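You operate a simulated robot arm through the tools that you are given. There is no shell and no other tool. Be economical: measure what you need, move in short steps, check, and stop when the job is done.

The job below is to be done with a simulated robot arm. You get a single attempt, and the scene is never put back.

JOB
Fit the pink cartridge and trial-charge the receiver to the green band.
Fine: release valve shut before the inlet opens, inlet shut in the band, then release the air to the grey band and leave that valve open.

The check looks at the end state, three seconds after you hand in, the way a careful person would. Anything else that was tipped, shoved, dropped, spilled or broken makes it a failure.

ROBOT AND FRAMES
A 7-joint arm with a two-finger parallel gripper, fixed in place. Base frame: the origin is at the foot of the arm, x ahead of it, y to its left, z up; the work surface is at about z = 0.64. Readings come in m, degrees, newtons and seconds.
With the tool pointing down near the work surface it reaches from about 0.12 to 0.64 m from the base axis. Its first joint turns from -66.0 to 66.0 degrees. Payload 2.4 kg.
The TCP is the grasp point between the finger pads, 0.03 m short of the fingertips. In the tool frame z runs along the fingers and y along their closing line. The gripper opens to 0.094 m. The fingers are 0.028 m wide and 0.01 m thick; the gripper's body (0.05 by 0.096 m) begins 0.055 m behind the TCP.
Orientation is that of the tool frame in the base frame, as [roll, pitch, yaw] about the fixed x, y, z axes, in that order (R = Rz(yaw) Ry(pitch) Rx(roll)). With the fingers straight down and closing along the base's y, the tool's x points along the base's -x, its y along +y and its z along -z.

CONTROLS
- The arm moves only by the tool send_rows. Its argument "series" is a list of rows, each a list of 3 entries, a list of its own where there are three numbers: the opening, from 0 (shut) to 1 (fully open), then the shift along the tool's x, y, z in mm, then the turn, a rotation vector about the tool's x, y, z in degrees. In form: [[grip, [x, y, z], [wx, wy, wz]], ...]. A call has 1 to 8 rows; each row shifts and turns the commanded pose from where the row before left it, along the tool's axes as they then stand. A row lasts 0.2 s, in which the tool goes at most 0.05 m and 8.6 degrees; a call with a longer step from one row to the next is refused whole, and so is a gripper value outside its range. Where a pose cannot be reached the arm comes as near as it can. A force on the tool above 40 N (or 10 N above the force at the start of the call, whichever is more), or a blocked arm, ends the call early, and 0.2 s more pass. The fingers move at their own pace (about 0.153 m/s each) and stop on an object; they squeeze with about 23 N. The grip force told is the motor's: it shows also when the fingers shut on nothing. Time passes only in rows, and 0.2 s behind the last, so rows that do not move let the fingers close. It gives the time, the measured TCP pose, the force on the tool (base axes), the opening and the grip force at its end, in the units of the frame above (readings bear some noise), and new pictures: "pictures" is both (left out), scene, wrist or none.
- Cameras (640 x 400 px; columns grow to the right, rows downward): "scene" is fixed at [0.0287, 0.4937, 1.4223]; the picture's right is [-0.80, -0.60, 0.00], its down [-0.42, 0.57, -0.71] and it looks along [0.42, -0.57, -0.70] (base axes); focal length 312 px, centre (320, 200). "wrist" rides on the gripper at [0.076, 0.014, -0.103] in the tool frame; the picture's right is [-0.18, 0.98, 0.00], its down [-0.75, -0.14, -0.64] and it looks along [-0.63, -0.12, 0.77] (tool axes); focal length 243 px, centre (320, 200). There is no depth. A picture from a camera that has moved, and an enlarged one, comes with that camera's place and axes in the base frame and with its lens. The place of the scene camera against the robot may be out by one fixed shift of up to 0.025 m in any direction.
- close_up(camera, box): a new picture of the part [left, top, right, bottom] of that camera's present view, enlarged. No time passes.
- hand_in(): hands the job in; it is judged then, once.

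Work in short steps. Places have to be worked out from the pictures, the camera data and where the tool is seen: move nearer, look again, correct. Check each grasp and each placing, and mend what went wrong. You have 120 turns and 170 pictures in all, those below and enlarged ones among them. Open the gripper and draw the arm clear of the work before you hand the job in, unless the task says otherwise; then end with one line.

The tools are called after "Request:" as a command line: name --argument value ..., lists and objects as JSON in quotes. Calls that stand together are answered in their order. send_rows: Moves the arm, as the interface text tells. Its arguments: {"type":"object","properties":{"series":{"type":"array"},"pictures":{"type":"string","enum":["both","scene","wrist","none"]}},"required":["series"]} The other tools are called the same way: close_up (camera, box) takes an enlarged picture of a part of a camera's view; hand_in () hands the job in.

At the start:

```text
clock: 0.0
tcp_pos: [0.4357, -0.0373, 0.9503]
tool_rot: [-180.0, 0.1, -180.0]
ft_force: [-0.1, 0.0, 0.0]
opening: 0.0939
grip_force: 0.0
```

scene: 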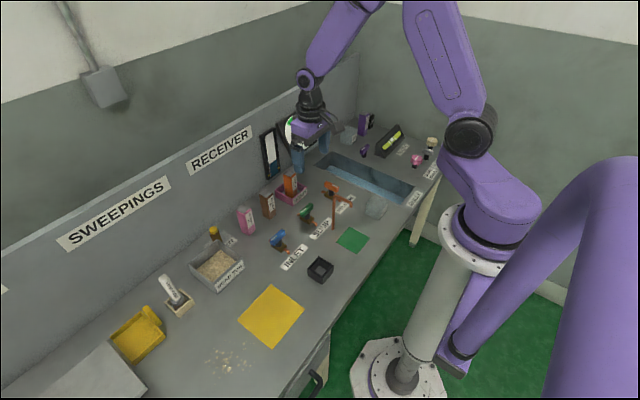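
wrist: 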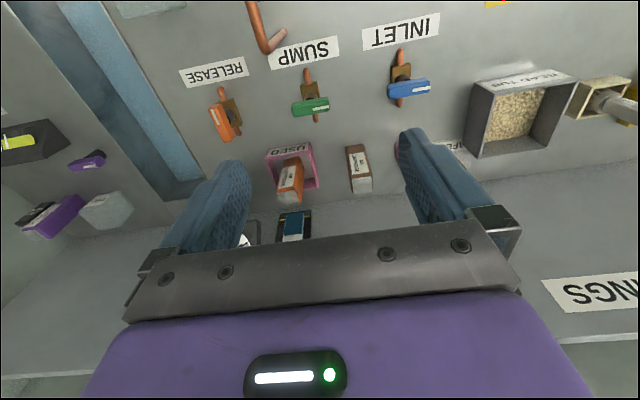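

The scene shows three valves (inlet, sump, release), cartridges and a receiver gauge. I take enlarged views to identify them before moving.

Request:
close_up --camera "scene" --box '[220, 100, 400, 280]'

Request:
close_up --camera "scene" --box '[240, 170, 360, 280]'

Request:
close_up --camera "wrist" --box '[160, 0, 480, 240]'

```text
2.22 times, centred on (310, 190) of scene
camera zoom: at [0.0287, 0.4937, 1.4223], right [-0.8, -0.6, 0.0], down [-0.42, 0.57, -0.71], along [0.42, -0.57, -0.7], focal length 694 px, centre (342, 222)
```

zoom: 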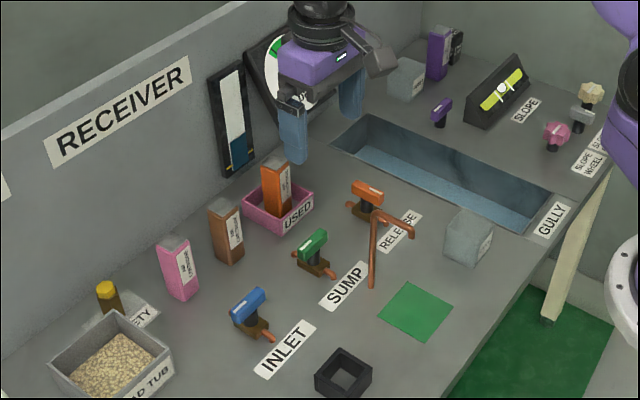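

```text
3.64 times, centred on (300, 225) of scene
camera zoom: at [0.0287, 0.4937, 1.4223], right [-0.8, -0.6, 0.0], down [-0.42, 0.57, -0.71], along [0.42, -0.57, -0.7], focal length 1135 px, centre (393, 109)
```

zoom: 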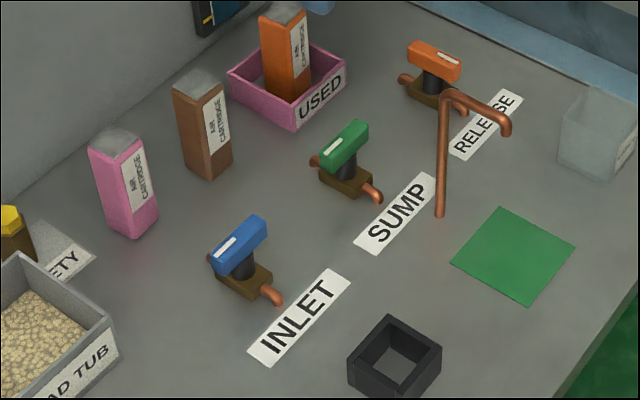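

```text
1.67 times, centred on (320, 120) of wrist
camera zoom: at [0.3585, -0.0223, 1.0532], right [0.18, 0.98, 0.0], down [0.75, -0.14, 0.64], along [0.63, -0.12, -0.77], focal length 404 px, centre (320, 333)
```

zoom: 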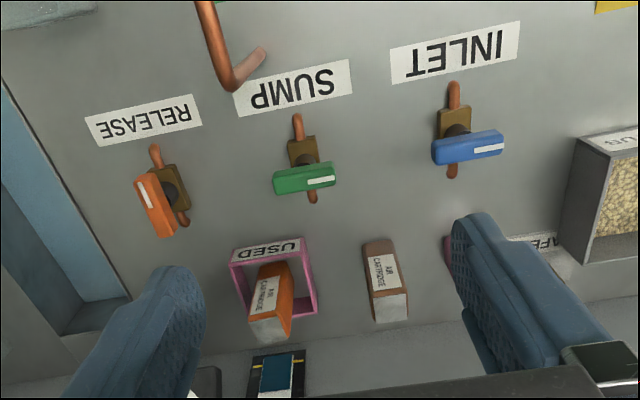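

Pink cartridge stands near (0.60, 0.10), the black square socket near (0.33, 0.08); the release handle appears in line (open), inlet and sump crosswise (shut). I draw back toward the robot for an unobstructed view of the gauges, pink and socket.

Request:
send_rows --series '[[1, [40, 32, 0], [0, 0, 0]], [1, [40, 32, 0], [0, 0, 0]], [1, [40, 32, 0], [0, 0, 0]], [1, [20, 30, 0], [0, 0, 0]]]'

```text
refused: row 1 steps farther than a row can; nothing moved
```

Request:
send_rows --series '[[1, [34, 25, 0], [0, 0, 0]], [1, [34, 25, 0], [0, 0, 0]], [1, [34, 25, 0], [0, 0, 0]], [1, [34, 25, 0], [0, 0, 0]], [1, [0, 25, 0], [0, 0, 0]]]'

```text
clock: 1.2
tcp_pos: [0.2987, 0.0869, 0.9506]
tool_rot: [-180.0, 0.1, 179.9]
ft_force: [0.7, -0.2, 0.6]
opening: 0.094
grip_force: 0.1
camera wrist: at [0.222, 0.1023, 1.0541], right [0.18, 0.98, 0.0], down [0.75, -0.14, 0.64], along [0.63, -0.12, -0.77], focal length 243 px, centre (320, 200)
```

scene: 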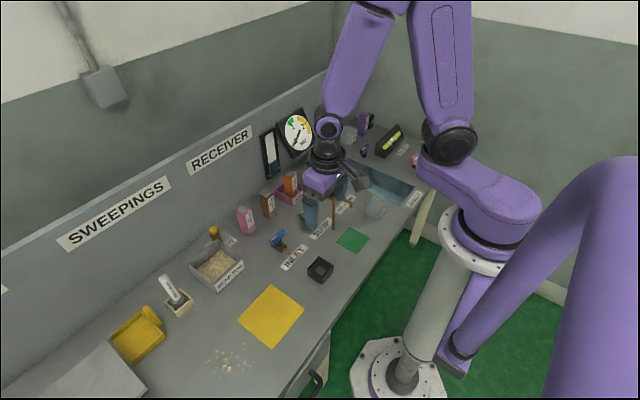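
wrist: 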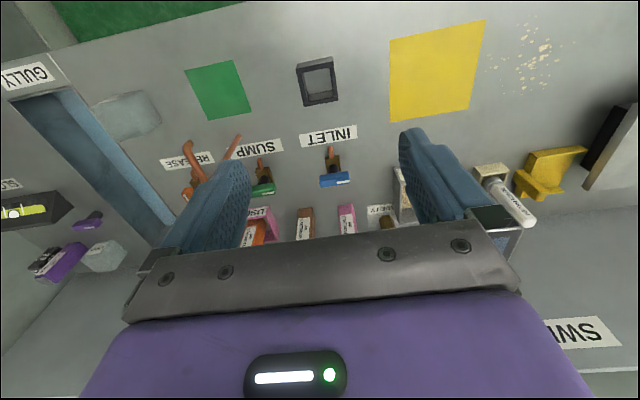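

The dial is now visible in the scene. I enlarge the dial, socket and pink cartridge.

Request:
close_up --camera "scene" --box '[255, 100, 335, 180]'

Request:
close_up --camera "wrist" --box '[220, 40, 420, 240]'

Request:
close_up --camera "scene" --box '[225, 190, 345, 290]'

```text
5.00 times, centred on (295, 140) of scene
camera zoom: at [0.0287, 0.4937, 1.4223], right [-0.8, -0.6, 0.0], down [-0.42, 0.57, -0.71], along [0.42, -0.57, -0.7], focal length 1561 px, centre (445, 500)
```

zoom: 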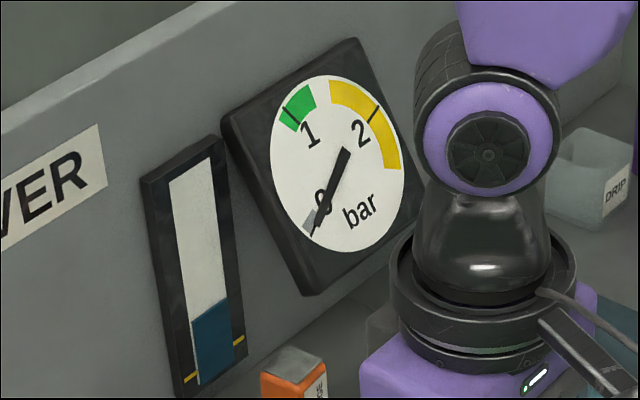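

```text
2.00 times, centred on (320, 140) of wrist
camera zoom: at [0.222, 0.1023, 1.0541], right [0.18, 0.98, 0.0], down [0.75, -0.14, 0.64], along [0.63, -0.12, -0.77], focal length 485 px, centre (320, 320)
```

zoom: 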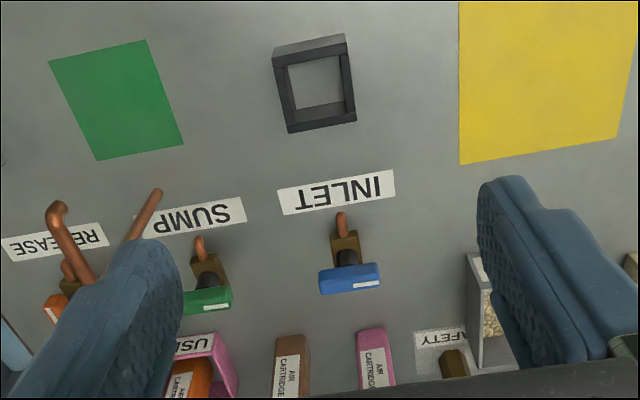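

```text
4.00 times, centred on (285, 240) of scene
camera zoom: at [0.0287, 0.4937, 1.4223], right [-0.8, -0.6, 0.0], down [-0.42, 0.57, -0.71], along [0.42, -0.57, -0.7], focal length 1249 px, centre (460, 40)
```

zoom: 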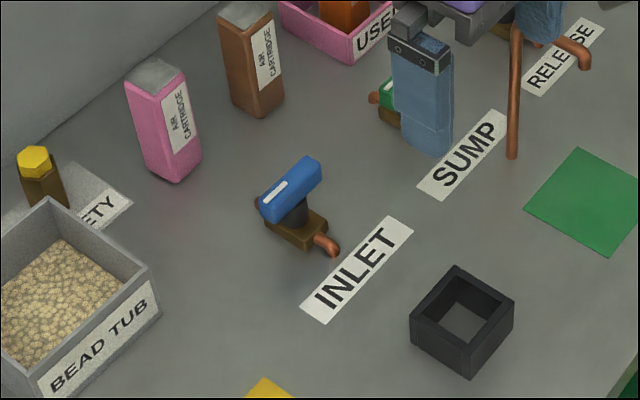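

Dial: needle in grey at 0, green band around 1, yellow beyond. Next I go to a spot short of and above the pink cartridge to measure it.

Request:
send_rows --series '[[0.65, [-40, 2, 20], [0, 0, 0]], [0.65, [-40, 2, 20], [0, 0, 0]], [0.65, [-40, 2, 20], [0, 0, 0]], [0.65, [-40, 2, 20], [0, 0, 0]], [0.65, [-41, 0, 20], [0, 0, 0]]]' --pictures "both"

Request:
close_up --camera "wrist" --box '[200, 40, 440, 260]'

```text
clock: 2.4
tcp_pos: [0.5029, 0.095, 0.8487]
tool_rot: [180.0, 0.0, 179.9]
ft_force: [-0.7, -0.2, -0.3]
opening: 0.0613
grip_force: 0.1
camera wrist: at [0.4251, 0.1113, 0.9532], right [0.18, 0.98, 0.0], down [0.75, -0.14, 0.64], along [0.63, -0.12, -0.77], focal length 243 px, centre (320, 200)
```

scene: 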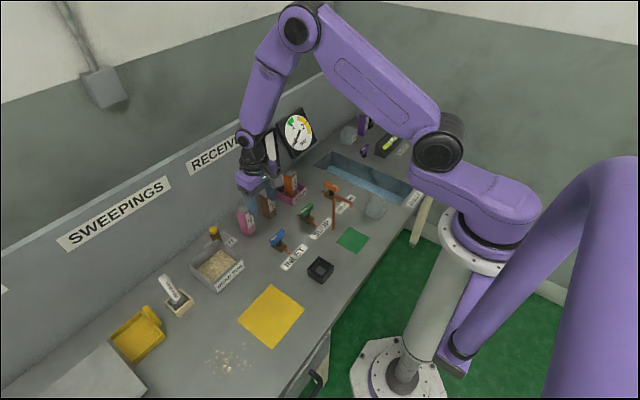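
wrist: 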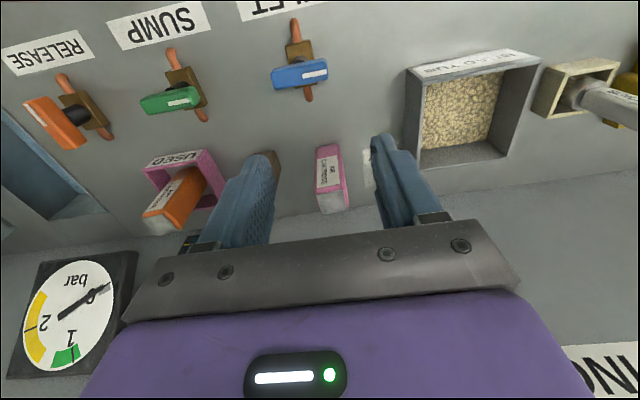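

```text
1.82 times, centred on (320, 150) of wrist
camera zoom: at [0.4251, 0.1113, 0.9532], right [0.18, 0.98, 0.0], down [0.75, -0.14, 0.64], along [0.63, -0.12, -0.77], focal length 441 px, centre (320, 291)
```

zoom: 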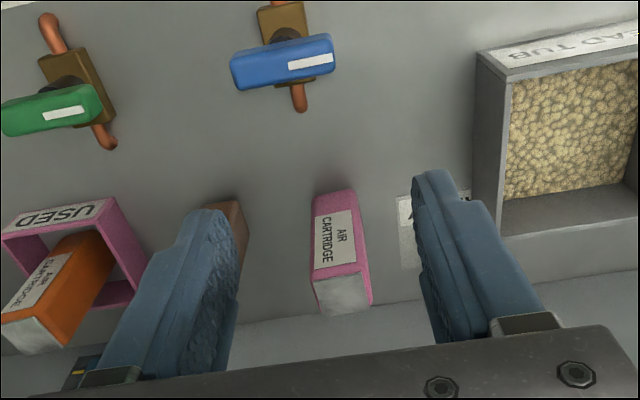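

Pink measured: y 0.076–0.108, front face x≈0.586, top z≈0.744. I move over it at (0.602, 0.092), staying above the top to check alignment.

Request:
send_rows --series '[[0.65, [-35, -1, 0], [0, 0, 0]], [0.65, [-35, -1, 0], [0, 0, 0]], [0.65, [-29, -1, 0], [0, 0, 0]], [0.65, [0, 0, 35], [0, 0, 0]], [0.65, [0, 0, 28], [0, 0, 0]]]' --pictures "both"

Request:
close_up --camera "scene" --box '[200, 150, 320, 250]'

```text
clock: 3.6
tcp_pos: [0.5997, 0.0934, 0.7859]
tool_rot: [180.0, 0.2, -179.9]
ft_force: [0.1, 0.1, -0.2]
opening: 0.061
grip_force: 0.0
camera wrist: at [0.5234, 0.1083, 0.8888], right [0.18, 0.98, 0.0], down [0.75, -0.14, 0.64], along [0.63, -0.12, -0.77], focal length 243 px, centre (320, 200)
```

scene: 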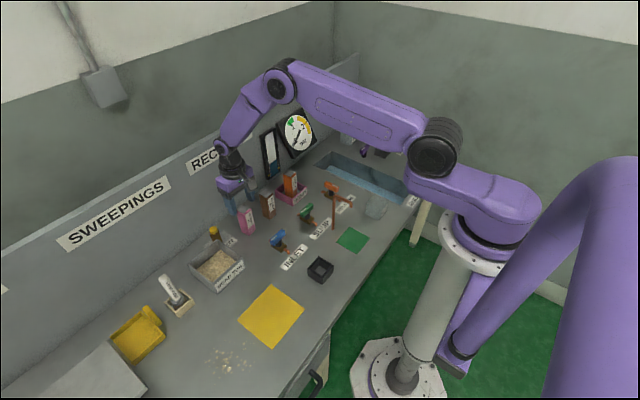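
wrist: 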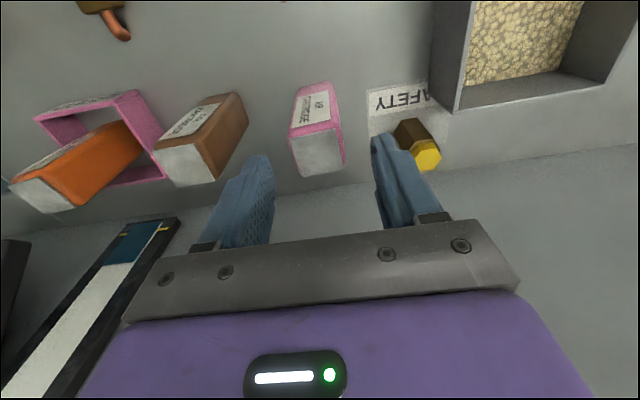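

```text
4.00 times, centred on (260, 200) of scene
camera zoom: at [0.0287, 0.4937, 1.4223], right [-0.8, -0.6, 0.0], down [-0.42, 0.57, -0.71], along [0.42, -0.57, -0.7], focal length 1249 px, centre (560, 200)
```

zoom: 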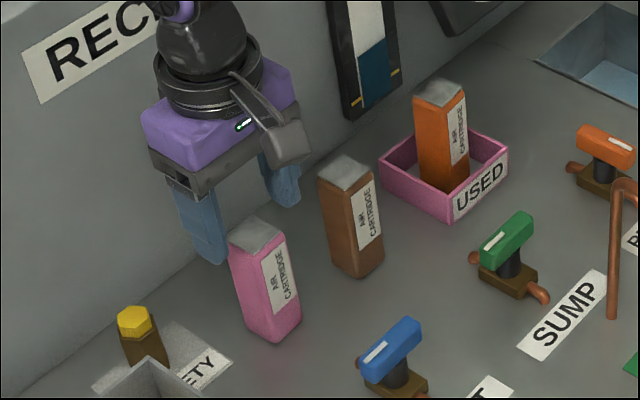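

Alignment is good: top spans x 0.584–0.617, y 0.078–0.109, tool at (0.600, 0.093). I go straight down to z≈0.712 and close.

Request:
send_rows --series '[[0.65, [0, 0, 25], [0, 0, 0]], [0.65, [0, 0, 25], [0, 0, 0]], [0.65, [0, 0, 23], [0, 0, 0]], [0.65, [0, 0, 0], [0, 0, 0]], [0.25, [0, 0, 0], [0, 0, 0]], [0.25, [0, 0, 0], [0, 0, 0]]]' --pictures "wrist"

```text
clock: 5.0
tcp_pos: [0.5991, 0.0936, 0.7133]
tool_rot: [180.0, 0.1, 180.0]
ft_force: [-0.1, 0.3, -0.6]
opening: 0.0401
grip_force: 22.9
camera wrist: at [0.5221, 0.1085, 0.8172], right [0.18, 0.98, 0.0], down [0.75, -0.14, 0.64], along [0.63, -0.12, -0.77], focal length 243 px, centre (320, 200)
```

wrist: 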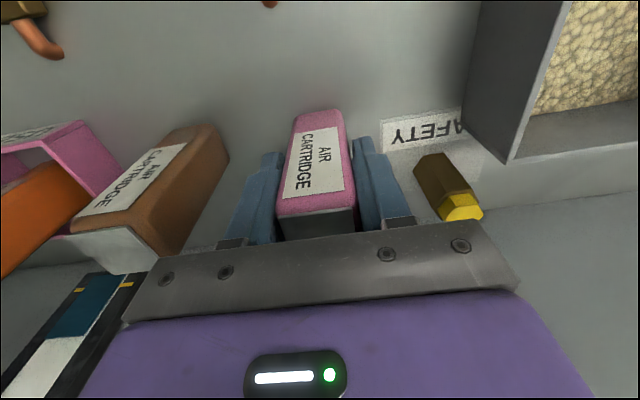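

Gripped at 40 mm with 23 N. I lift straight up to z≈0.83 and draw back toward the socket.

Request:
send_rows --series '[[0.2, [0, 0, -20], [0, 0, 0]], [0.2, [0, 0, -40], [0, 0, 0]], [0.2, [0, 0, -40], [0, 0, 0]], [0.2, [0, 0, -40], [0, 0, 0]], [0.2, [40, 0, -20], [0, 0, 0]], [0.2, [45, 0, 0], [0, 0, 0]], [0.2, [45, 0, 0], [0, 0, 0]]]' --pictures "both"

```text
clock: 6.6
tcp_pos: [0.4678, 0.0917, 0.8759]
tool_rot: [-180.0, 0.3, -180.0]
ft_force: [-0.4, 0.0, -1.8]
opening: 0.0398
grip_force: 23.3
camera wrist: at [0.3897, 0.1068, 0.9787], right [0.18, 0.98, 0.0], down [0.75, -0.14, 0.64], along [0.63, -0.12, -0.76], focal length 243 px, centre (320, 200)
```

scene: 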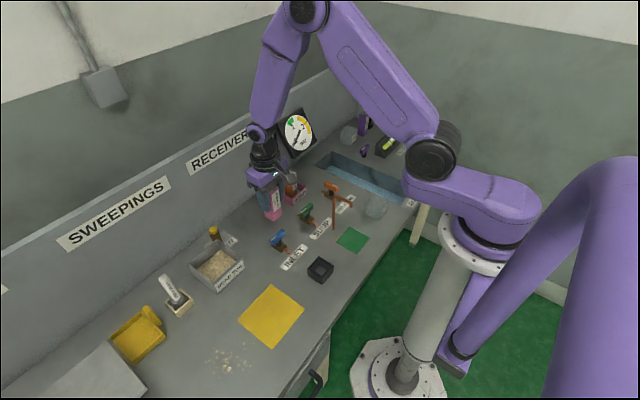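
wrist: 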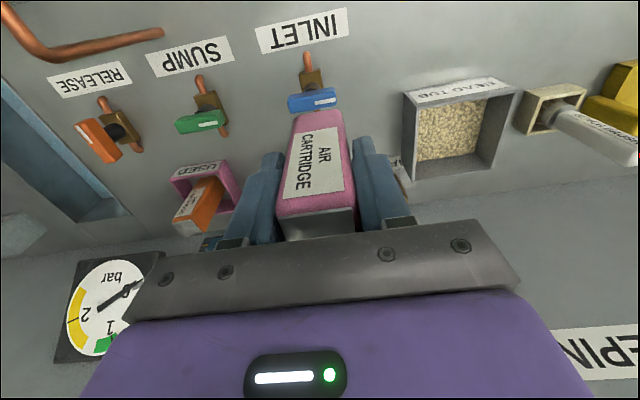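

Held securely. I move to a spot beside the socket (0.28, 0.14) to measure it from the wrist camera without the cartridge in the way.

Request:
send_rows --series '[[0.2, [38, 10, 3], [0, 0, 0]], [0.2, [38, 10, 3], [0, 0, 0]], [0.2, [38, 10, 3], [0, 0, 0]], [0.2, [38, 10, 3], [0, 0, 0]], [0.2, [38, 10, 3], [0, 0, 0]], [0.2, [0, 0, 0], [0, 0, 0]]]' --pictures "both"

Request:
close_up --camera "wrist" --box '[200, 40, 360, 140]'

Request:
close_up --camera "scene" --box '[260, 200, 380, 300]'

```text
clock: 8.0
tcp_pos: [0.2789, 0.1452, 0.8575]
tool_rot: [-180.0, 0.1, 179.9]
ft_force: [-1.0, 0.7, -0.6]
opening: 0.0401
grip_force: 23.1
camera wrist: at [0.201, 0.1594, 0.9604], right [0.19, 0.98, 0.0], down [0.75, -0.14, 0.64], along [0.63, -0.12, -0.77], focal length 243 px, centre (320, 200)
```

scene: 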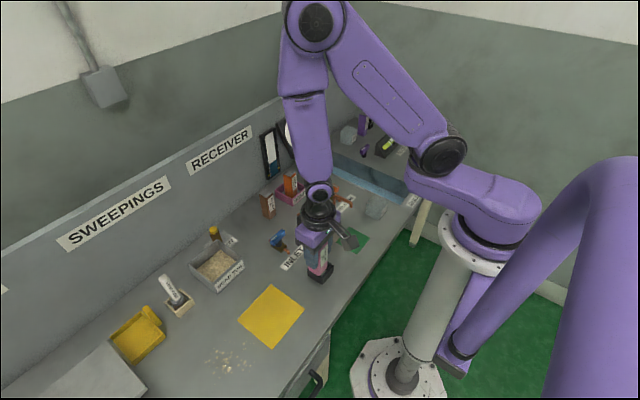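
wrist: 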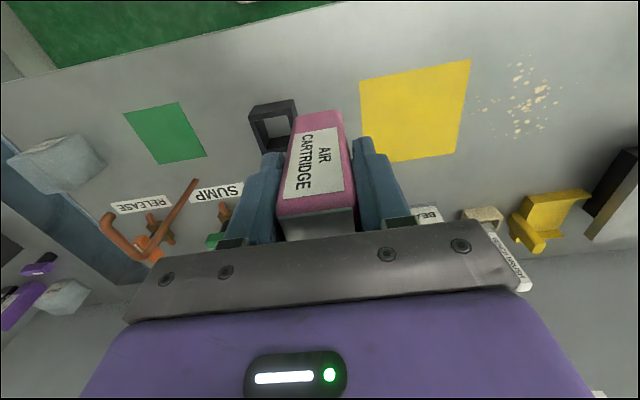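

```text
4.00 times, centred on (280, 90) of wrist
camera zoom: at [0.201, 0.1594, 0.9604], right [0.19, 0.98, 0.0], down [0.75, -0.14, 0.64], along [0.63, -0.12, -0.77], focal length 970 px, centre (480, 640)
```

zoom: 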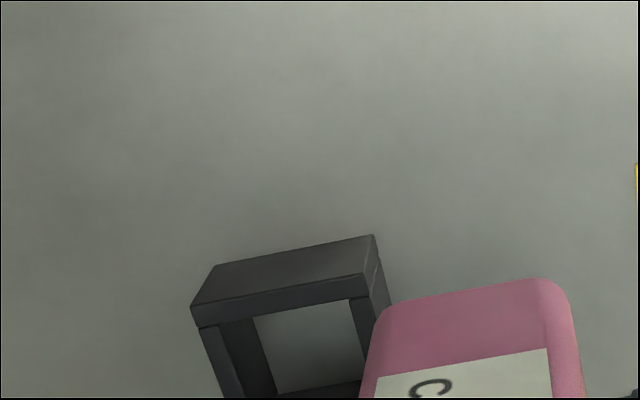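

```text
4.00 times, centred on (320, 250) of scene
camera zoom: at [0.0287, 0.4937, 1.4223], right [-0.8, -0.6, 0.0], down [-0.42, 0.57, -0.71], along [0.42, -0.57, -0.7], focal length 1249 px, centre (320, 0)
```

zoom: 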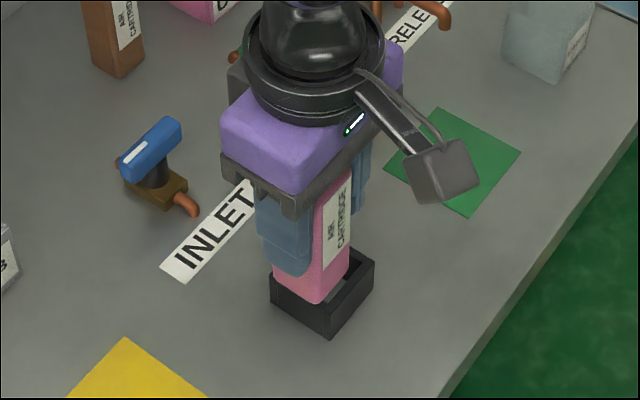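

The socket measures: rim top z≈0.673, outer x 0.292–0.345, y 0.0545–0.1066, so centre ≈ (0.319, 0.0805). Now I measure how the cartridge sits in the fingers.

Request:
close_up --camera "wrist" --box '[240, 90, 400, 250]'

```text
2.50 times, centred on (320, 170) of wrist
camera zoom: at [0.201, 0.1594, 0.9604], right [0.19, 0.98, 0.0], down [0.75, -0.14, 0.64], along [0.63, -0.12, -0.77], focal length 606 px, centre (320, 275)
```

zoom: 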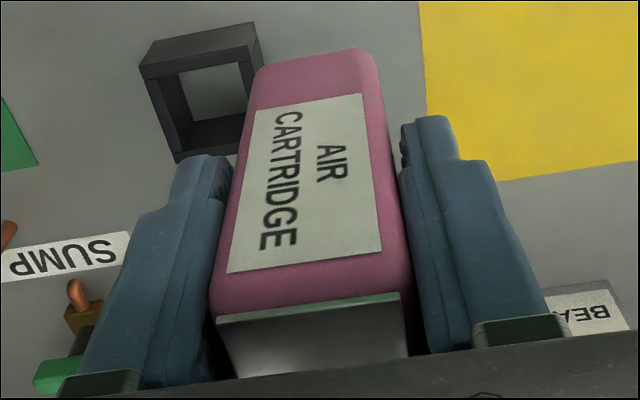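

The cartridge's front face is ≈13 mm ahead of the TCP, centred in y. I move over the socket at TCP (0.3155, 0.0805) and lower until the bottom is ~15 mm above the rim.

Request:
send_rows --series '[[0.2, [-18, -32, 0], [0, 0, 0]], [0.2, [-18.5, -32.5, 0], [0, 0, 0]], [0.2, [0, 0, 40], [0, 0, 0]], [0.2, [0, 0, 40], [0, 0, 0]], [0.2, [0, 0, 12], [0, 0, 0]], [0.2, [0, 0, 0], [0, 0, 0]]]' --pictures "none"

Request:
close_up --camera "wrist" --box '[240, 60, 400, 220]'

Request:
close_up --camera "scene" --box '[280, 220, 380, 300]'

```text
clock: 9.4
tcp_pos: [0.3185, 0.0781, 0.7652]
tool_rot: [180.0, 0.1, 180.0]
ft_force: [-0.2, 0.7, -1.8]
opening: 0.0401
grip_force: 22.6
```

```text
2.50 times, centred on (320, 140) of wrist
camera zoom: at [0.2415, 0.0931, 0.8691], right [0.18, 0.98, 0.0], down [0.75, -0.14, 0.64], along [0.63, -0.12, -0.77], focal length 606 px, centre (320, 350)
```

zoom: 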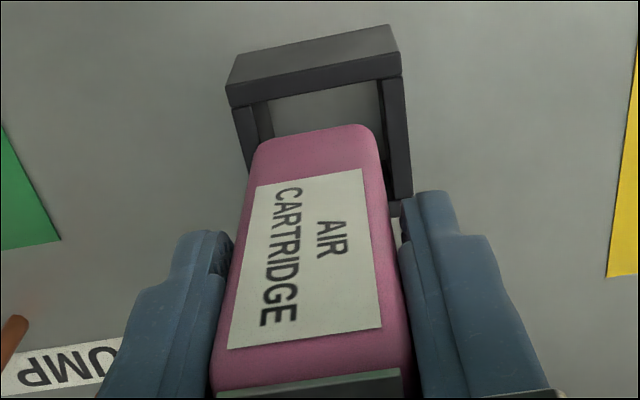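

```text
5.00 times, centred on (330, 260) of scene
camera zoom: at [0.0287, 0.4937, 1.4223], right [-0.8, -0.6, 0.0], down [-0.42, 0.57, -0.71], along [0.42, -0.57, -0.7], focal length 1561 px, centre (270, -100)
```

zoom: 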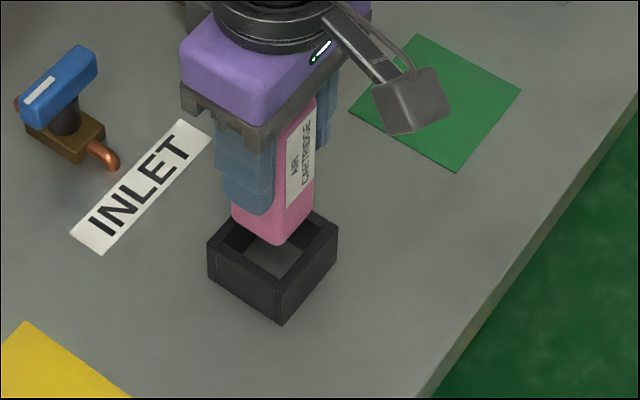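

Relative to the socket in this image, the cartridge sits ~3 mm too far in +x and ~2 mm too low in y. I correct that and lower to just above the rim.

Request:
send_rows --series '[[0.2, [3, 2, 0], [0, 0, 0]], [0.2, [0, 0, 12], [0, 0, 0]], [0.2, [0, 0, 0], [0, 0, 0]]]' --pictures "none"

Request:
close_up --camera "wrist" --box '[250, 60, 370, 160]'

Request:
close_up --camera "scene" --box '[300, 240, 360, 290]'

```text
clock: 10.2
tcp_pos: [0.3155, 0.0798, 0.7545]
tool_rot: [179.9, 0.1, -180.0]
ft_force: [0.4, -0.4, -1.0]
opening: 0.0401
grip_force: 22.8
```

```text
4.00 times, centred on (310, 110) of wrist
camera zoom: at [0.2374, 0.0948, 0.8577], right [0.18, 0.98, 0.0], down [0.75, -0.14, 0.64], along [0.63, -0.12, -0.77], focal length 970 px, centre (360, 560)
```

zoom: 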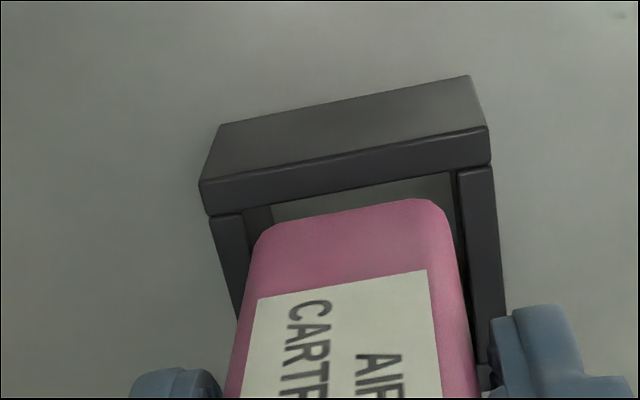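

```text
8.00 times, centred on (330, 265) of scene
camera zoom: at [0.0287, 0.4937, 1.4223], right [-0.8, -0.6, 0.0], down [-0.42, 0.57, -0.71], along [0.42, -0.57, -0.7], focal length 2498 px, centre (240, -320)
```

zoom: 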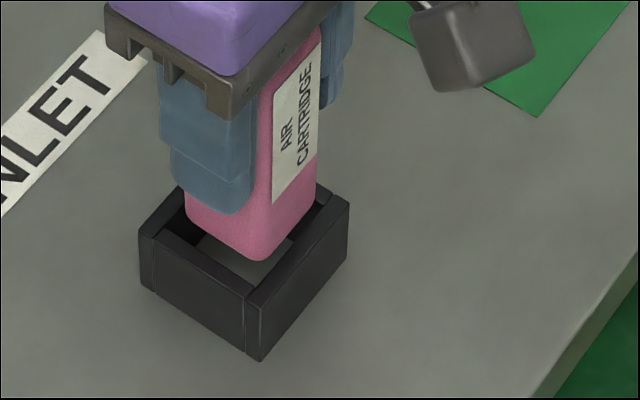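

Centred within about a millimetre. I shift 0.7 mm toward the base and lower 38 mm into the socket in small rows.

Request:
send_rows --series '[[0.2, [0.7, 0, 4], [0, 0, 0]], [0.2, [0, 0, 8], [0, 0, 0]], [0.2, [0, 0, 8], [0, 0, 0]], [0.2, [0, 0, 8], [0, 0, 0]], [0.2, [0, 0, 7], [0, 0, 0]], [0.2, [0, 0, 3], [0, 0, 0]]]' --pictures "wrist"

Request:
close_up --camera "scene" --box '[300, 240, 360, 290]'

```text
clock: 11.3
tcp_pos: [0.3132, 0.0803, 0.7246]
tool_rot: [180.0, 0.3, 180.0]
ft_force: [0.0, 1.2, 20.1]
opening: 0.0402
grip_force: 23.2
stopped in row 5: the force on the tool passed its limit (the readings are from after the stop); the commanded pose is now the measured one
camera wrist: at [0.2362, 0.0951, 0.8283], right [0.18, 0.98, 0.0], down [0.75, -0.14, 0.64], along [0.63, -0.12, -0.77], focal length 243 px, centre (320, 200)
```

wrist: 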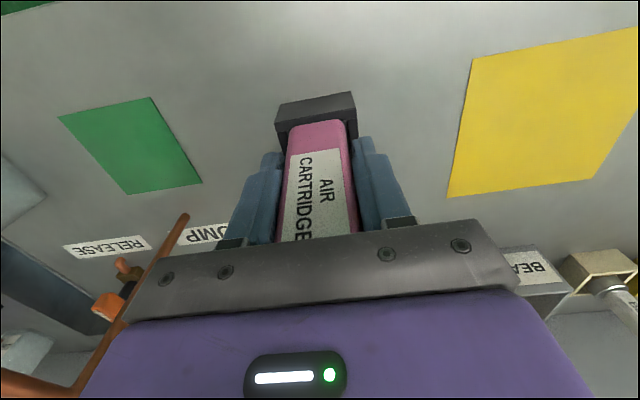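

```text
8.00 times, centred on (330, 265) of scene
camera zoom: at [0.0285, 0.4937, 1.4223], right [-0.8, -0.6, 0.0], down [-0.42, 0.57, -0.71], along [0.42, -0.57, -0.7], focal length 2498 px, centre (240, -320)
```

zoom: 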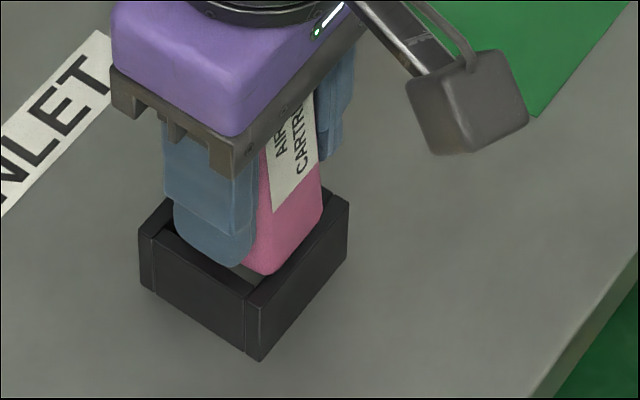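

The tool stopped early, and the label has shifted in the picture, so the cartridge slid up in the fingers. I look closer.

Request:
close_up --camera "wrist" --box '[250, 80, 390, 180]'

Request:
close_up --camera "scene" --box '[310, 245, 350, 285]'

```text
4.00 times, centred on (320, 130) of wrist
camera zoom: at [0.2362, 0.0951, 0.8283], right [0.18, 0.98, 0.0], down [0.75, -0.14, 0.64], along [0.63, -0.12, -0.77], focal length 970 px, centre (320, 480)
```

zoom: 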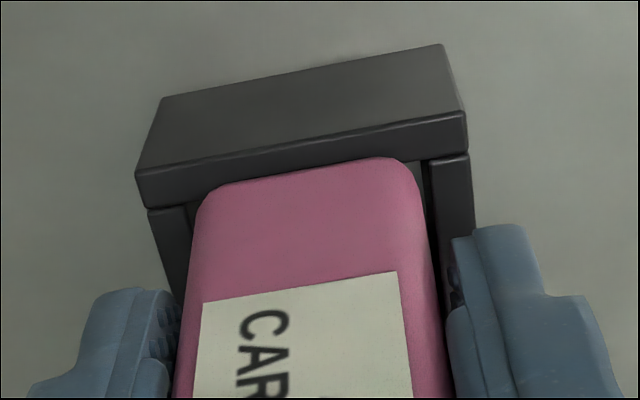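

```text
10.00 times, centred on (330, 265) of scene
camera zoom: at [0.0285, 0.4937, 1.4223], right [-0.8, -0.6, 0.0], down [-0.42, 0.57, -0.71], along [0.42, -0.57, -0.7], focal length 3122 px, centre (220, -450)
```

zoom: 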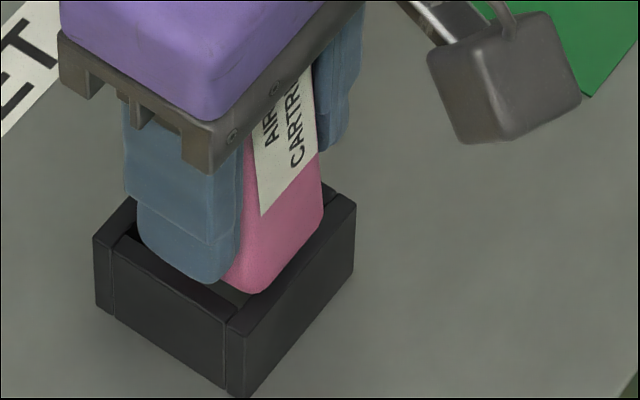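

The cartridge caught on the front (−x) rim, overlapping it by ~2 mm, and slid up ~22 mm in the fingers. I raise 8 mm, shift 4 mm in +x, and look again.

Request:
send_rows --series '[[0.2, [0, 0, -8], [0, 0, 0]], [0.2, [-4, 0, 0], [0, 0, 0]], [0.2, [0, 0, 0], [0, 0, 0]]]' --pictures "none"

Request:
close_up --camera "wrist" --box '[250, 80, 390, 180]'

Request:
close_up --camera "scene" --box '[310, 245, 350, 285]'

```text
clock: 12.2
tcp_pos: [0.3182, 0.0806, 0.7323]
tool_rot: [179.9, 0.2, -180.0]
ft_force: [1.1, -0.1, -0.8]
opening: 0.0401
grip_force: 22.8
```

```text
4.00 times, centred on (320, 130) of wrist
camera zoom: at [0.2403, 0.0954, 0.8358], right [0.18, 0.98, 0.0], down [0.75, -0.14, 0.64], along [0.63, -0.12, -0.76], focal length 970 px, centre (320, 480)
```

zoom: 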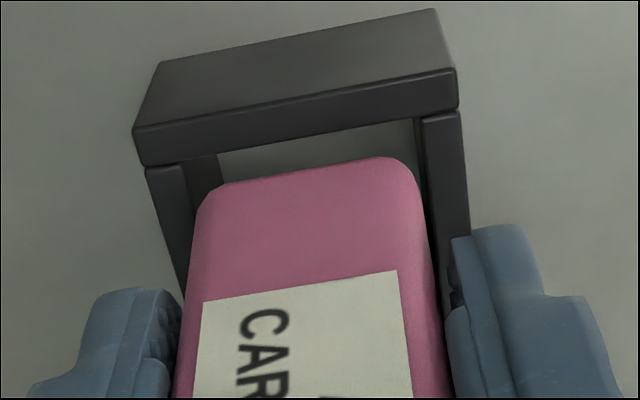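

```text
10.00 times, centred on (330, 265) of scene
camera zoom: at [0.0287, 0.4937, 1.4223], right [-0.8, -0.6, 0.0], down [-0.42, 0.57, -0.71], along [0.42, -0.57, -0.7], focal length 3122 px, centre (220, -450)
```

zoom: 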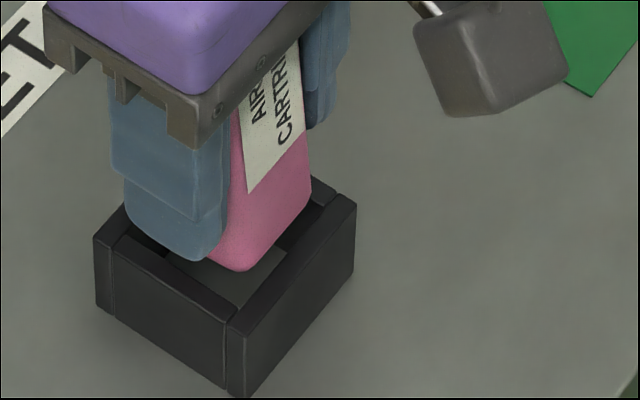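

Now clear by ~2–3 mm at the front and centred in y. I lower 22 mm gently; the fingertips will stay just above the rim.

Request:
send_rows --series '[[0.2, [0.5, 0, 5], [0, 0, 0]], [0.2, [0, 0, 5], [0, 0, 0]], [0.2, [0, 0, 6], [0, 0, 0]], [0.2, [0, 0, 6], [0, 0, 0]], [0.2, [0, 0, 0], [0, 0, 0]]]' --pictures "none"

Request:
close_up --camera "wrist" --box '[250, 80, 390, 180]'

Request:
close_up --camera "scene" --box '[310, 245, 350, 285]'

```text
clock: 12.8
tcp_pos: [0.3164, 0.0811, 0.7241]
tool_rot: [-179.9, 0.2, -179.9]
ft_force: [0.6, -0.5, 15.8]
opening: 0.0401
grip_force: 23.3
stopped in row 3: the force on the tool passed its limit (the readings are from after the stop); the commanded pose is now the measured one
```

```text
4.00 times, centred on (320, 130) of wrist
camera zoom: at [0.2401, 0.0956, 0.8279], right [0.18, 0.98, 0.0], down [0.75, -0.14, 0.64], along [0.63, -0.12, -0.76], focal length 970 px, centre (320, 480)
```

zoom: 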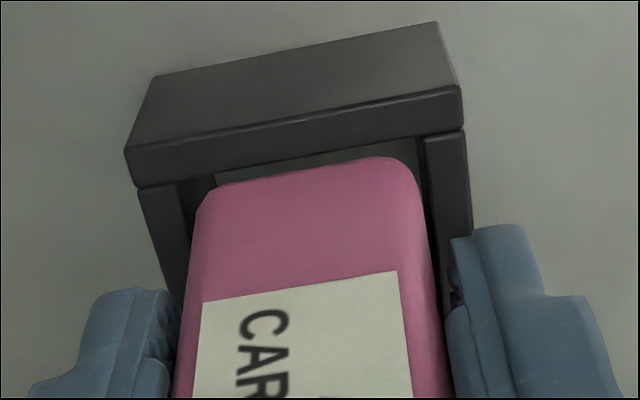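

```text
10.00 times, centred on (330, 265) of scene
camera zoom: at [0.0286, 0.4937, 1.4223], right [-0.8, -0.6, 0.0], down [-0.42, 0.57, -0.71], along [0.42, -0.57, -0.7], focal length 3122 px, centre (220, -450)
```

zoom: 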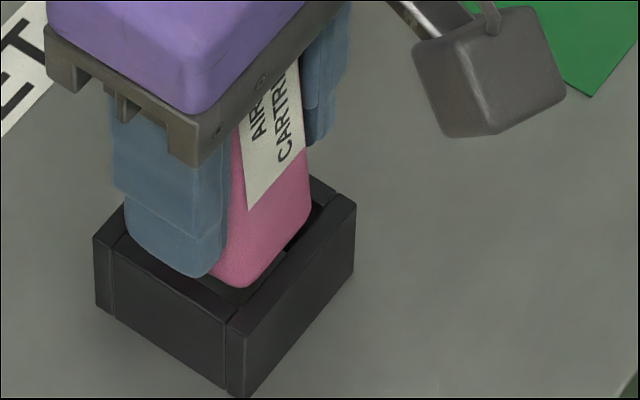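

Blocked at rim height again, with a front gap of ~2.5 mm this time, so the far edge is catching; the clearance must be small. I lift slightly, shift −1.3 mm x and −0.5 mm y, and lower gently.

Request:
send_rows --series '[[0.2, [0, 0, -3], [0, 0, 0]], [0.2, [1.3, -0.5, 0], [0, 0, 0]], [0.2, [0, 0, 0], [0, 0, 0]], [0.2, [0, 0, 3], [0, 0, 0]], [0.2, [0, 0, 3], [0, 0, 0]], [0.2, [0, 0, 3], [0, 0, 0]], [0.2, [0, 0, 3], [0, 0, 0]]]' --pictures "none"

Request:
close_up --camera "wrist" --box '[250, 80, 390, 180]'

```text
clock: 13.9
tcp_pos: [0.3161, 0.0798, 0.7255]
tool_rot: [-179.9, 0.3, 180.0]
ft_force: [0.2, -0.8, 14.3]
opening: 0.04
grip_force: 23.2
stopped in row 5: the force on the tool passed its limit (the readings are from after the stop); the commanded pose is now the measured one
```

```text
4.00 times, centred on (320, 130) of wrist
camera zoom: at [0.2389, 0.0947, 0.828], right [0.18, 0.98, 0.0], down [0.75, -0.14, 0.65], along [0.63, -0.12, -0.76], focal length 970 px, centre (320, 480)
```

zoom: 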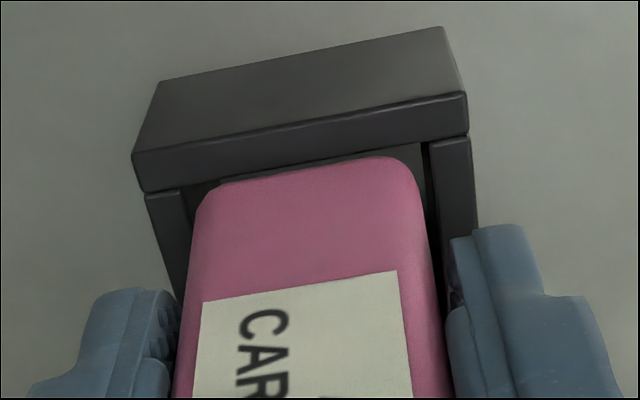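

Comparing scene views, the cartridge got tilted ~6° in the grip when it caught. I'll set it down on the bare bench at about (0.32, 0.01), let it stand square, and regrip higher.

Request:
send_rows --series '[[0.2, [0, 0, -20], [0, 0, 0]], [0.2, [0, 0, -25], [0, 0, 0]], [0.2, [0, -35, 0], [0, 0, 0]], [0.2, [0, -35, 0], [0, 0, 0]], [0.2, [0, 0, 30], [0, 0, 0]], [0.2, [0, 0, 25], [0, 0, 0]], [0.2, [0, 0, 12], [0, 0, 0]], [0.2, [0, 0, 0], [0, 0, 0]]]' --pictures "wrist"

Request:
close_up --camera "scene" --box '[300, 205, 380, 285]'

```text
clock: 15.7
tcp_pos: [0.3167, 0.0101, 0.7021]
tool_rot: [179.9, 0.2, 180.0]
ft_force: [0.3, -0.6, -0.8]
opening: 0.0398
grip_force: 22.8
camera wrist: at [0.2384, 0.0254, 0.8057], right [0.18, 0.98, 0.0], down [0.75, -0.14, 0.65], along [0.63, -0.12, -0.76], focal length 243 px, centre (320, 200)
```

wrist: 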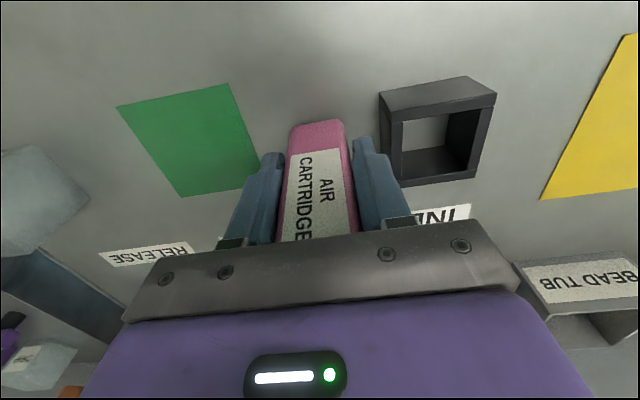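

```text
5.00 times, centred on (340, 245) of scene
camera zoom: at [0.0287, 0.4937, 1.4223], right [-0.8, -0.6, 0.0], down [-0.42, 0.57, -0.71], along [0.42, -0.57, -0.7], focal length 1561 px, centre (220, -25)
```

zoom: 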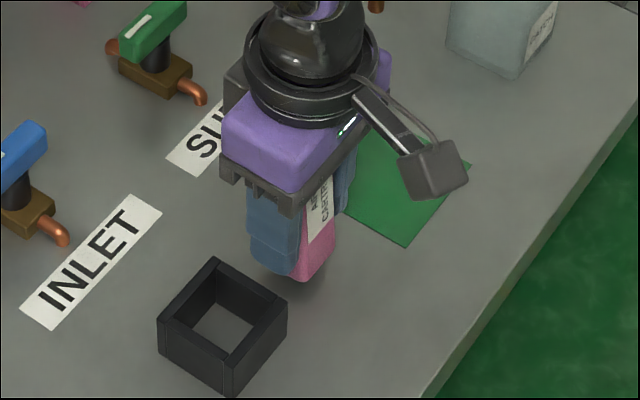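

The cartridge is just above bare bench between mat and socket. I lower in small steps until it bears.

Request:
send_rows --series '[[0.2, [0, 0, 3], [0, 0, 0]], [0.2, [0, 0, 3], [0, 0, 0]], [0.2, [0, 0, 3], [0, 0, 0]], [0.2, [0, 0, 2], [0, 0, 0]], [0.2, [0, 0, 2], [0, 0, 0]]]' --pictures "none"

Request:
close_up --camera "wrist" --box '[360, 50, 520, 210]'

```text
clock: 16.9
tcp_pos: [0.3161, 0.0107, 0.6916]
tool_rot: [-179.9, 0.2, -180.0]
ft_force: [-1.7, -0.5, 14.3]
opening: 0.0401
grip_force: 22.4
stopped in row 5: the force on the tool passed its limit (the readings are from after the stop); the commanded pose is now the measured one
```

```text
2.50 times, centred on (440, 130) of wrist
camera zoom: at [0.239, 0.0252, 0.7951], right [0.18, 0.98, 0.0], down [0.75, -0.14, 0.64], along [0.63, -0.12, -0.76], focal length 606 px, centre (20, 375)
```

zoom: 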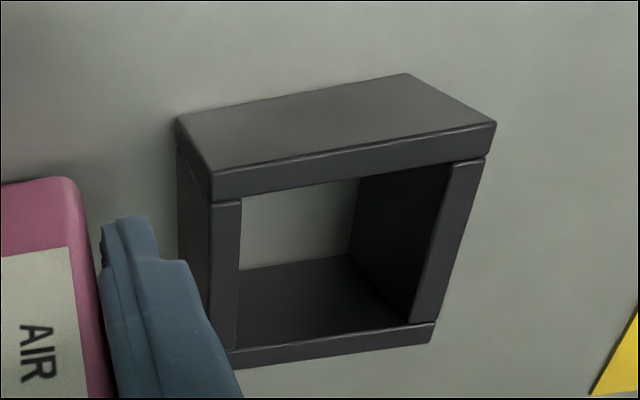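

Resting on the bench (TCP 0.692). I open the fingers and rise 20 mm, then look at the freestanding cartridge.

Request:
send_rows --series '[[0.6, [0, 0, 0], [0, 0, 0]], [0.6, [0, 0, 0], [0, 0, 0]], [0.6, [0, 0, -20], [0, 0, 0]], [0.6, [0, 0, 0], [0, 0, 0]]]' --pictures "none"

Request:
close_up --camera "wrist" --box '[240, 100, 400, 250]'

Request:
close_up --camera "scene" --box '[300, 205, 380, 285]'

```text
clock: 17.9
tcp_pos: [0.3165, 0.0093, 0.7112]
tool_rot: [-180.0, 0.2, 180.0]
ft_force: [-0.5, -0.2, 0.3]
opening: 0.0564
grip_force: 0.0
```

```text
2.67 times, centred on (320, 175) of wrist
camera zoom: at [0.2394, 0.0248, 0.8154], right [0.18, 0.98, 0.0], down [0.75, -0.14, 0.65], along [0.63, -0.12, -0.76], focal length 647 px, centre (320, 267)
```

zoom: 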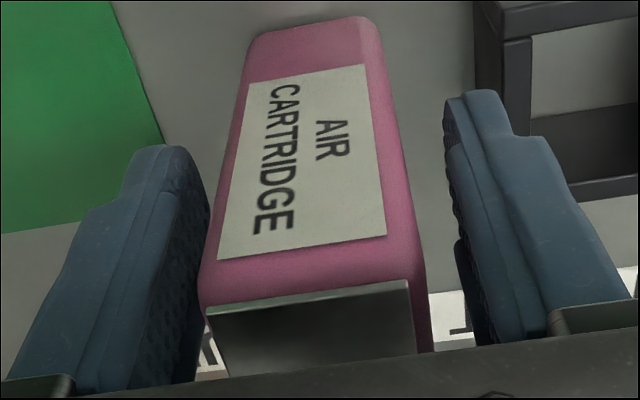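

```text
5.00 times, centred on (340, 245) of scene
camera zoom: at [0.0287, 0.4937, 1.4223], right [-0.8, -0.6, 0.0], down [-0.42, 0.57, -0.71], along [0.42, -0.57, -0.7], focal length 1561 px, centre (220, -25)
```

zoom: 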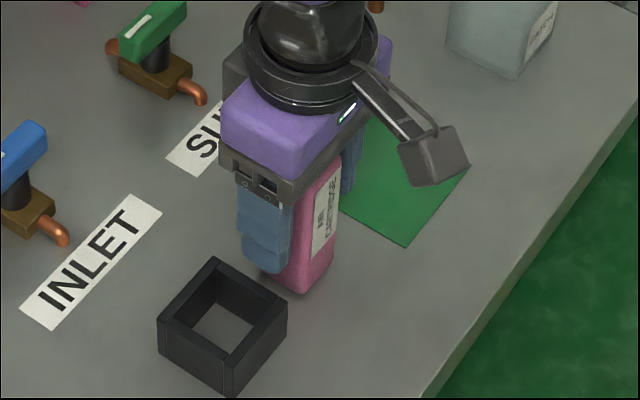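

The cartridge stands upright, front face x≈0.304, y centre ≈0.010, ~0.0345 wide. I recentre the fingers 4 mm in +x and regrip at z≈0.712.

Request:
send_rows --series '[[0.6, [-4, 1, 0], [0, 0, 0]], [0.6, [0, 0, -1], [0, 0, 0]], [0.2, [0, 0, 0], [0, 0, 0]], [0.2, [0, 0, 0], [0, 0, 0]], [0.2, [0, 0, -20], [0, 0, 0]], [0.2, [0, 0, -35], [0, 0, 0]], [0.2, [0, 0, 0], [0, 0, 0]]]' --pictures "none"

Request:
close_up --camera "scene" --box '[300, 205, 380, 285]'

```text
clock: 19.5
tcp_pos: [0.3204, 0.0124, 0.7703]
tool_rot: [-179.9, 0.2, 180.0]
ft_force: [0.0, 0.5, -1.4]
opening: 0.04
grip_force: 23.1
```

```text
5.00 times, centred on (340, 245) of scene
camera zoom: at [0.0287, 0.4937, 1.4223], right [-0.8, -0.6, 0.0], down [-0.42, 0.57, -0.71], along [0.42, -0.57, -0.7], focal length 1561 px, centre (220, -25)
```

zoom: 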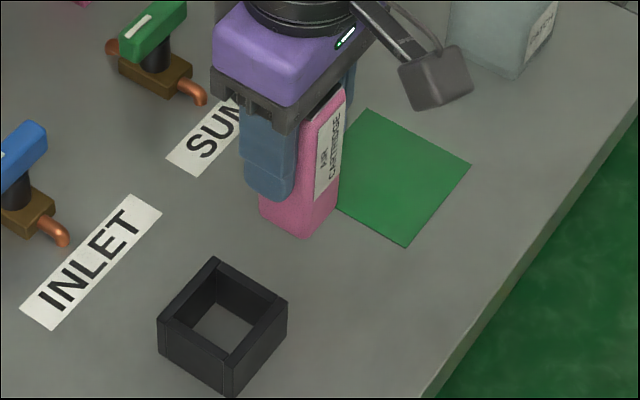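

Regripped squarely. I move 68 mm in +y over the socket and lower to ~8 mm above the rim for the alignment check.

Request:
send_rows --series '[[0.2, [0, 34, 0], [0, 0, 0]], [0.2, [0, 34, 0], [0, 0, 0]], [0.2, [0, 0, 0], [0, 0, 0]], [0.2, [0, 0, 16], [0, 0, 0]], [0.2, [0, 0, 0], [0, 0, 0]]]' --pictures "none"

Request:
close_up --camera "wrist" --box '[250, 60, 370, 160]'

Request:
close_up --camera "scene" --box '[310, 245, 350, 285]'

```text
clock: 20.7
tcp_pos: [0.3193, 0.0781, 0.7525]
tool_rot: [-179.9, 0.3, -180.0]
ft_force: [0.8, 0.1, -1.3]
opening: 0.04
grip_force: 23.9
```

```text
4.00 times, centred on (310, 110) of wrist
camera zoom: at [0.2423, 0.0936, 0.8552], right [0.18, 0.98, 0.0], down [0.75, -0.14, 0.65], along [0.63, -0.12, -0.76], focal length 970 px, centre (360, 560)
```

zoom: 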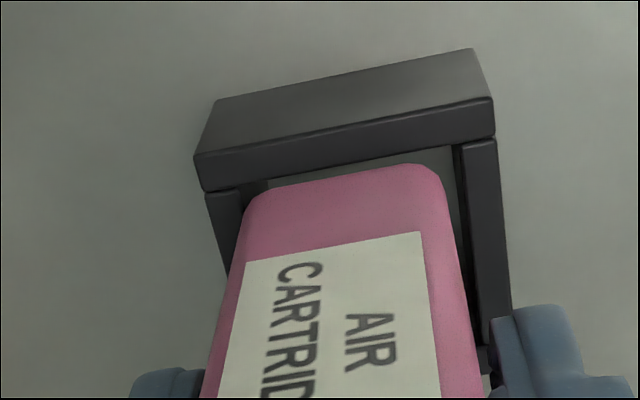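

```text
10.00 times, centred on (330, 265) of scene
camera zoom: at [0.0287, 0.4937, 1.4223], right [-0.8, -0.6, 0.0], down [-0.42, 0.57, -0.71], along [0.42, -0.57, -0.7], focal length 3122 px, centre (220, -450)
```

zoom: 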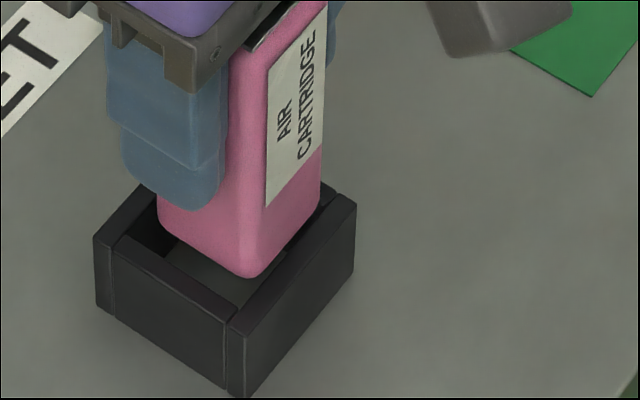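

The front face (0.299) sits just on the front rim edge (0.2997); inner opening spans x 0.2995–0.3417. I shift +3.7 mm x, +1 mm y and re-check before lowering.

Request:
send_rows --series '[[0.2, [-3.7, 1, 0], [0, 0, 0]], [0.2, [0, 0, 4], [0, 0, 0]], [0.2, [0, 0, 0], [0, 0, 0]]]' --pictures "none"

Request:
close_up --camera "wrist" --box '[250, 60, 370, 160]'

Request:
close_up --camera "scene" --box '[310, 245, 350, 285]'

```text
clock: 21.5
tcp_pos: [0.3227, 0.0796, 0.7472]
tool_rot: [-180.0, 0.2, 180.0]
ft_force: [0.0, 0.2, -1.6]
opening: 0.0399
grip_force: 23.1
```

```text
4.00 times, centred on (310, 110) of wrist
camera zoom: at [0.246, 0.0947, 0.8509], right [0.18, 0.98, 0.0], down [0.75, -0.14, 0.65], along [0.63, -0.12, -0.76], focal length 970 px, centre (360, 560)
```

zoom: 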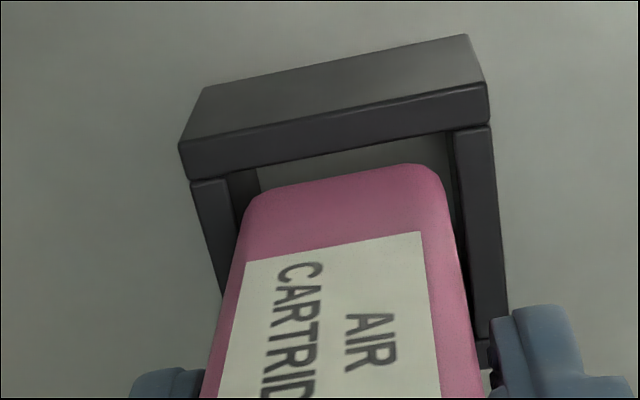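

```text
10.00 times, centred on (330, 265) of scene
camera zoom: at [0.0287, 0.4937, 1.4223], right [-0.8, -0.6, 0.0], down [-0.42, 0.57, -0.71], along [0.42, -0.57, -0.7], focal length 3122 px, centre (220, -450)
```

zoom: 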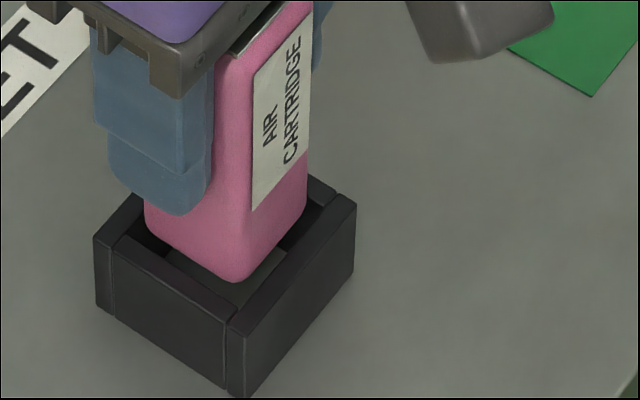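

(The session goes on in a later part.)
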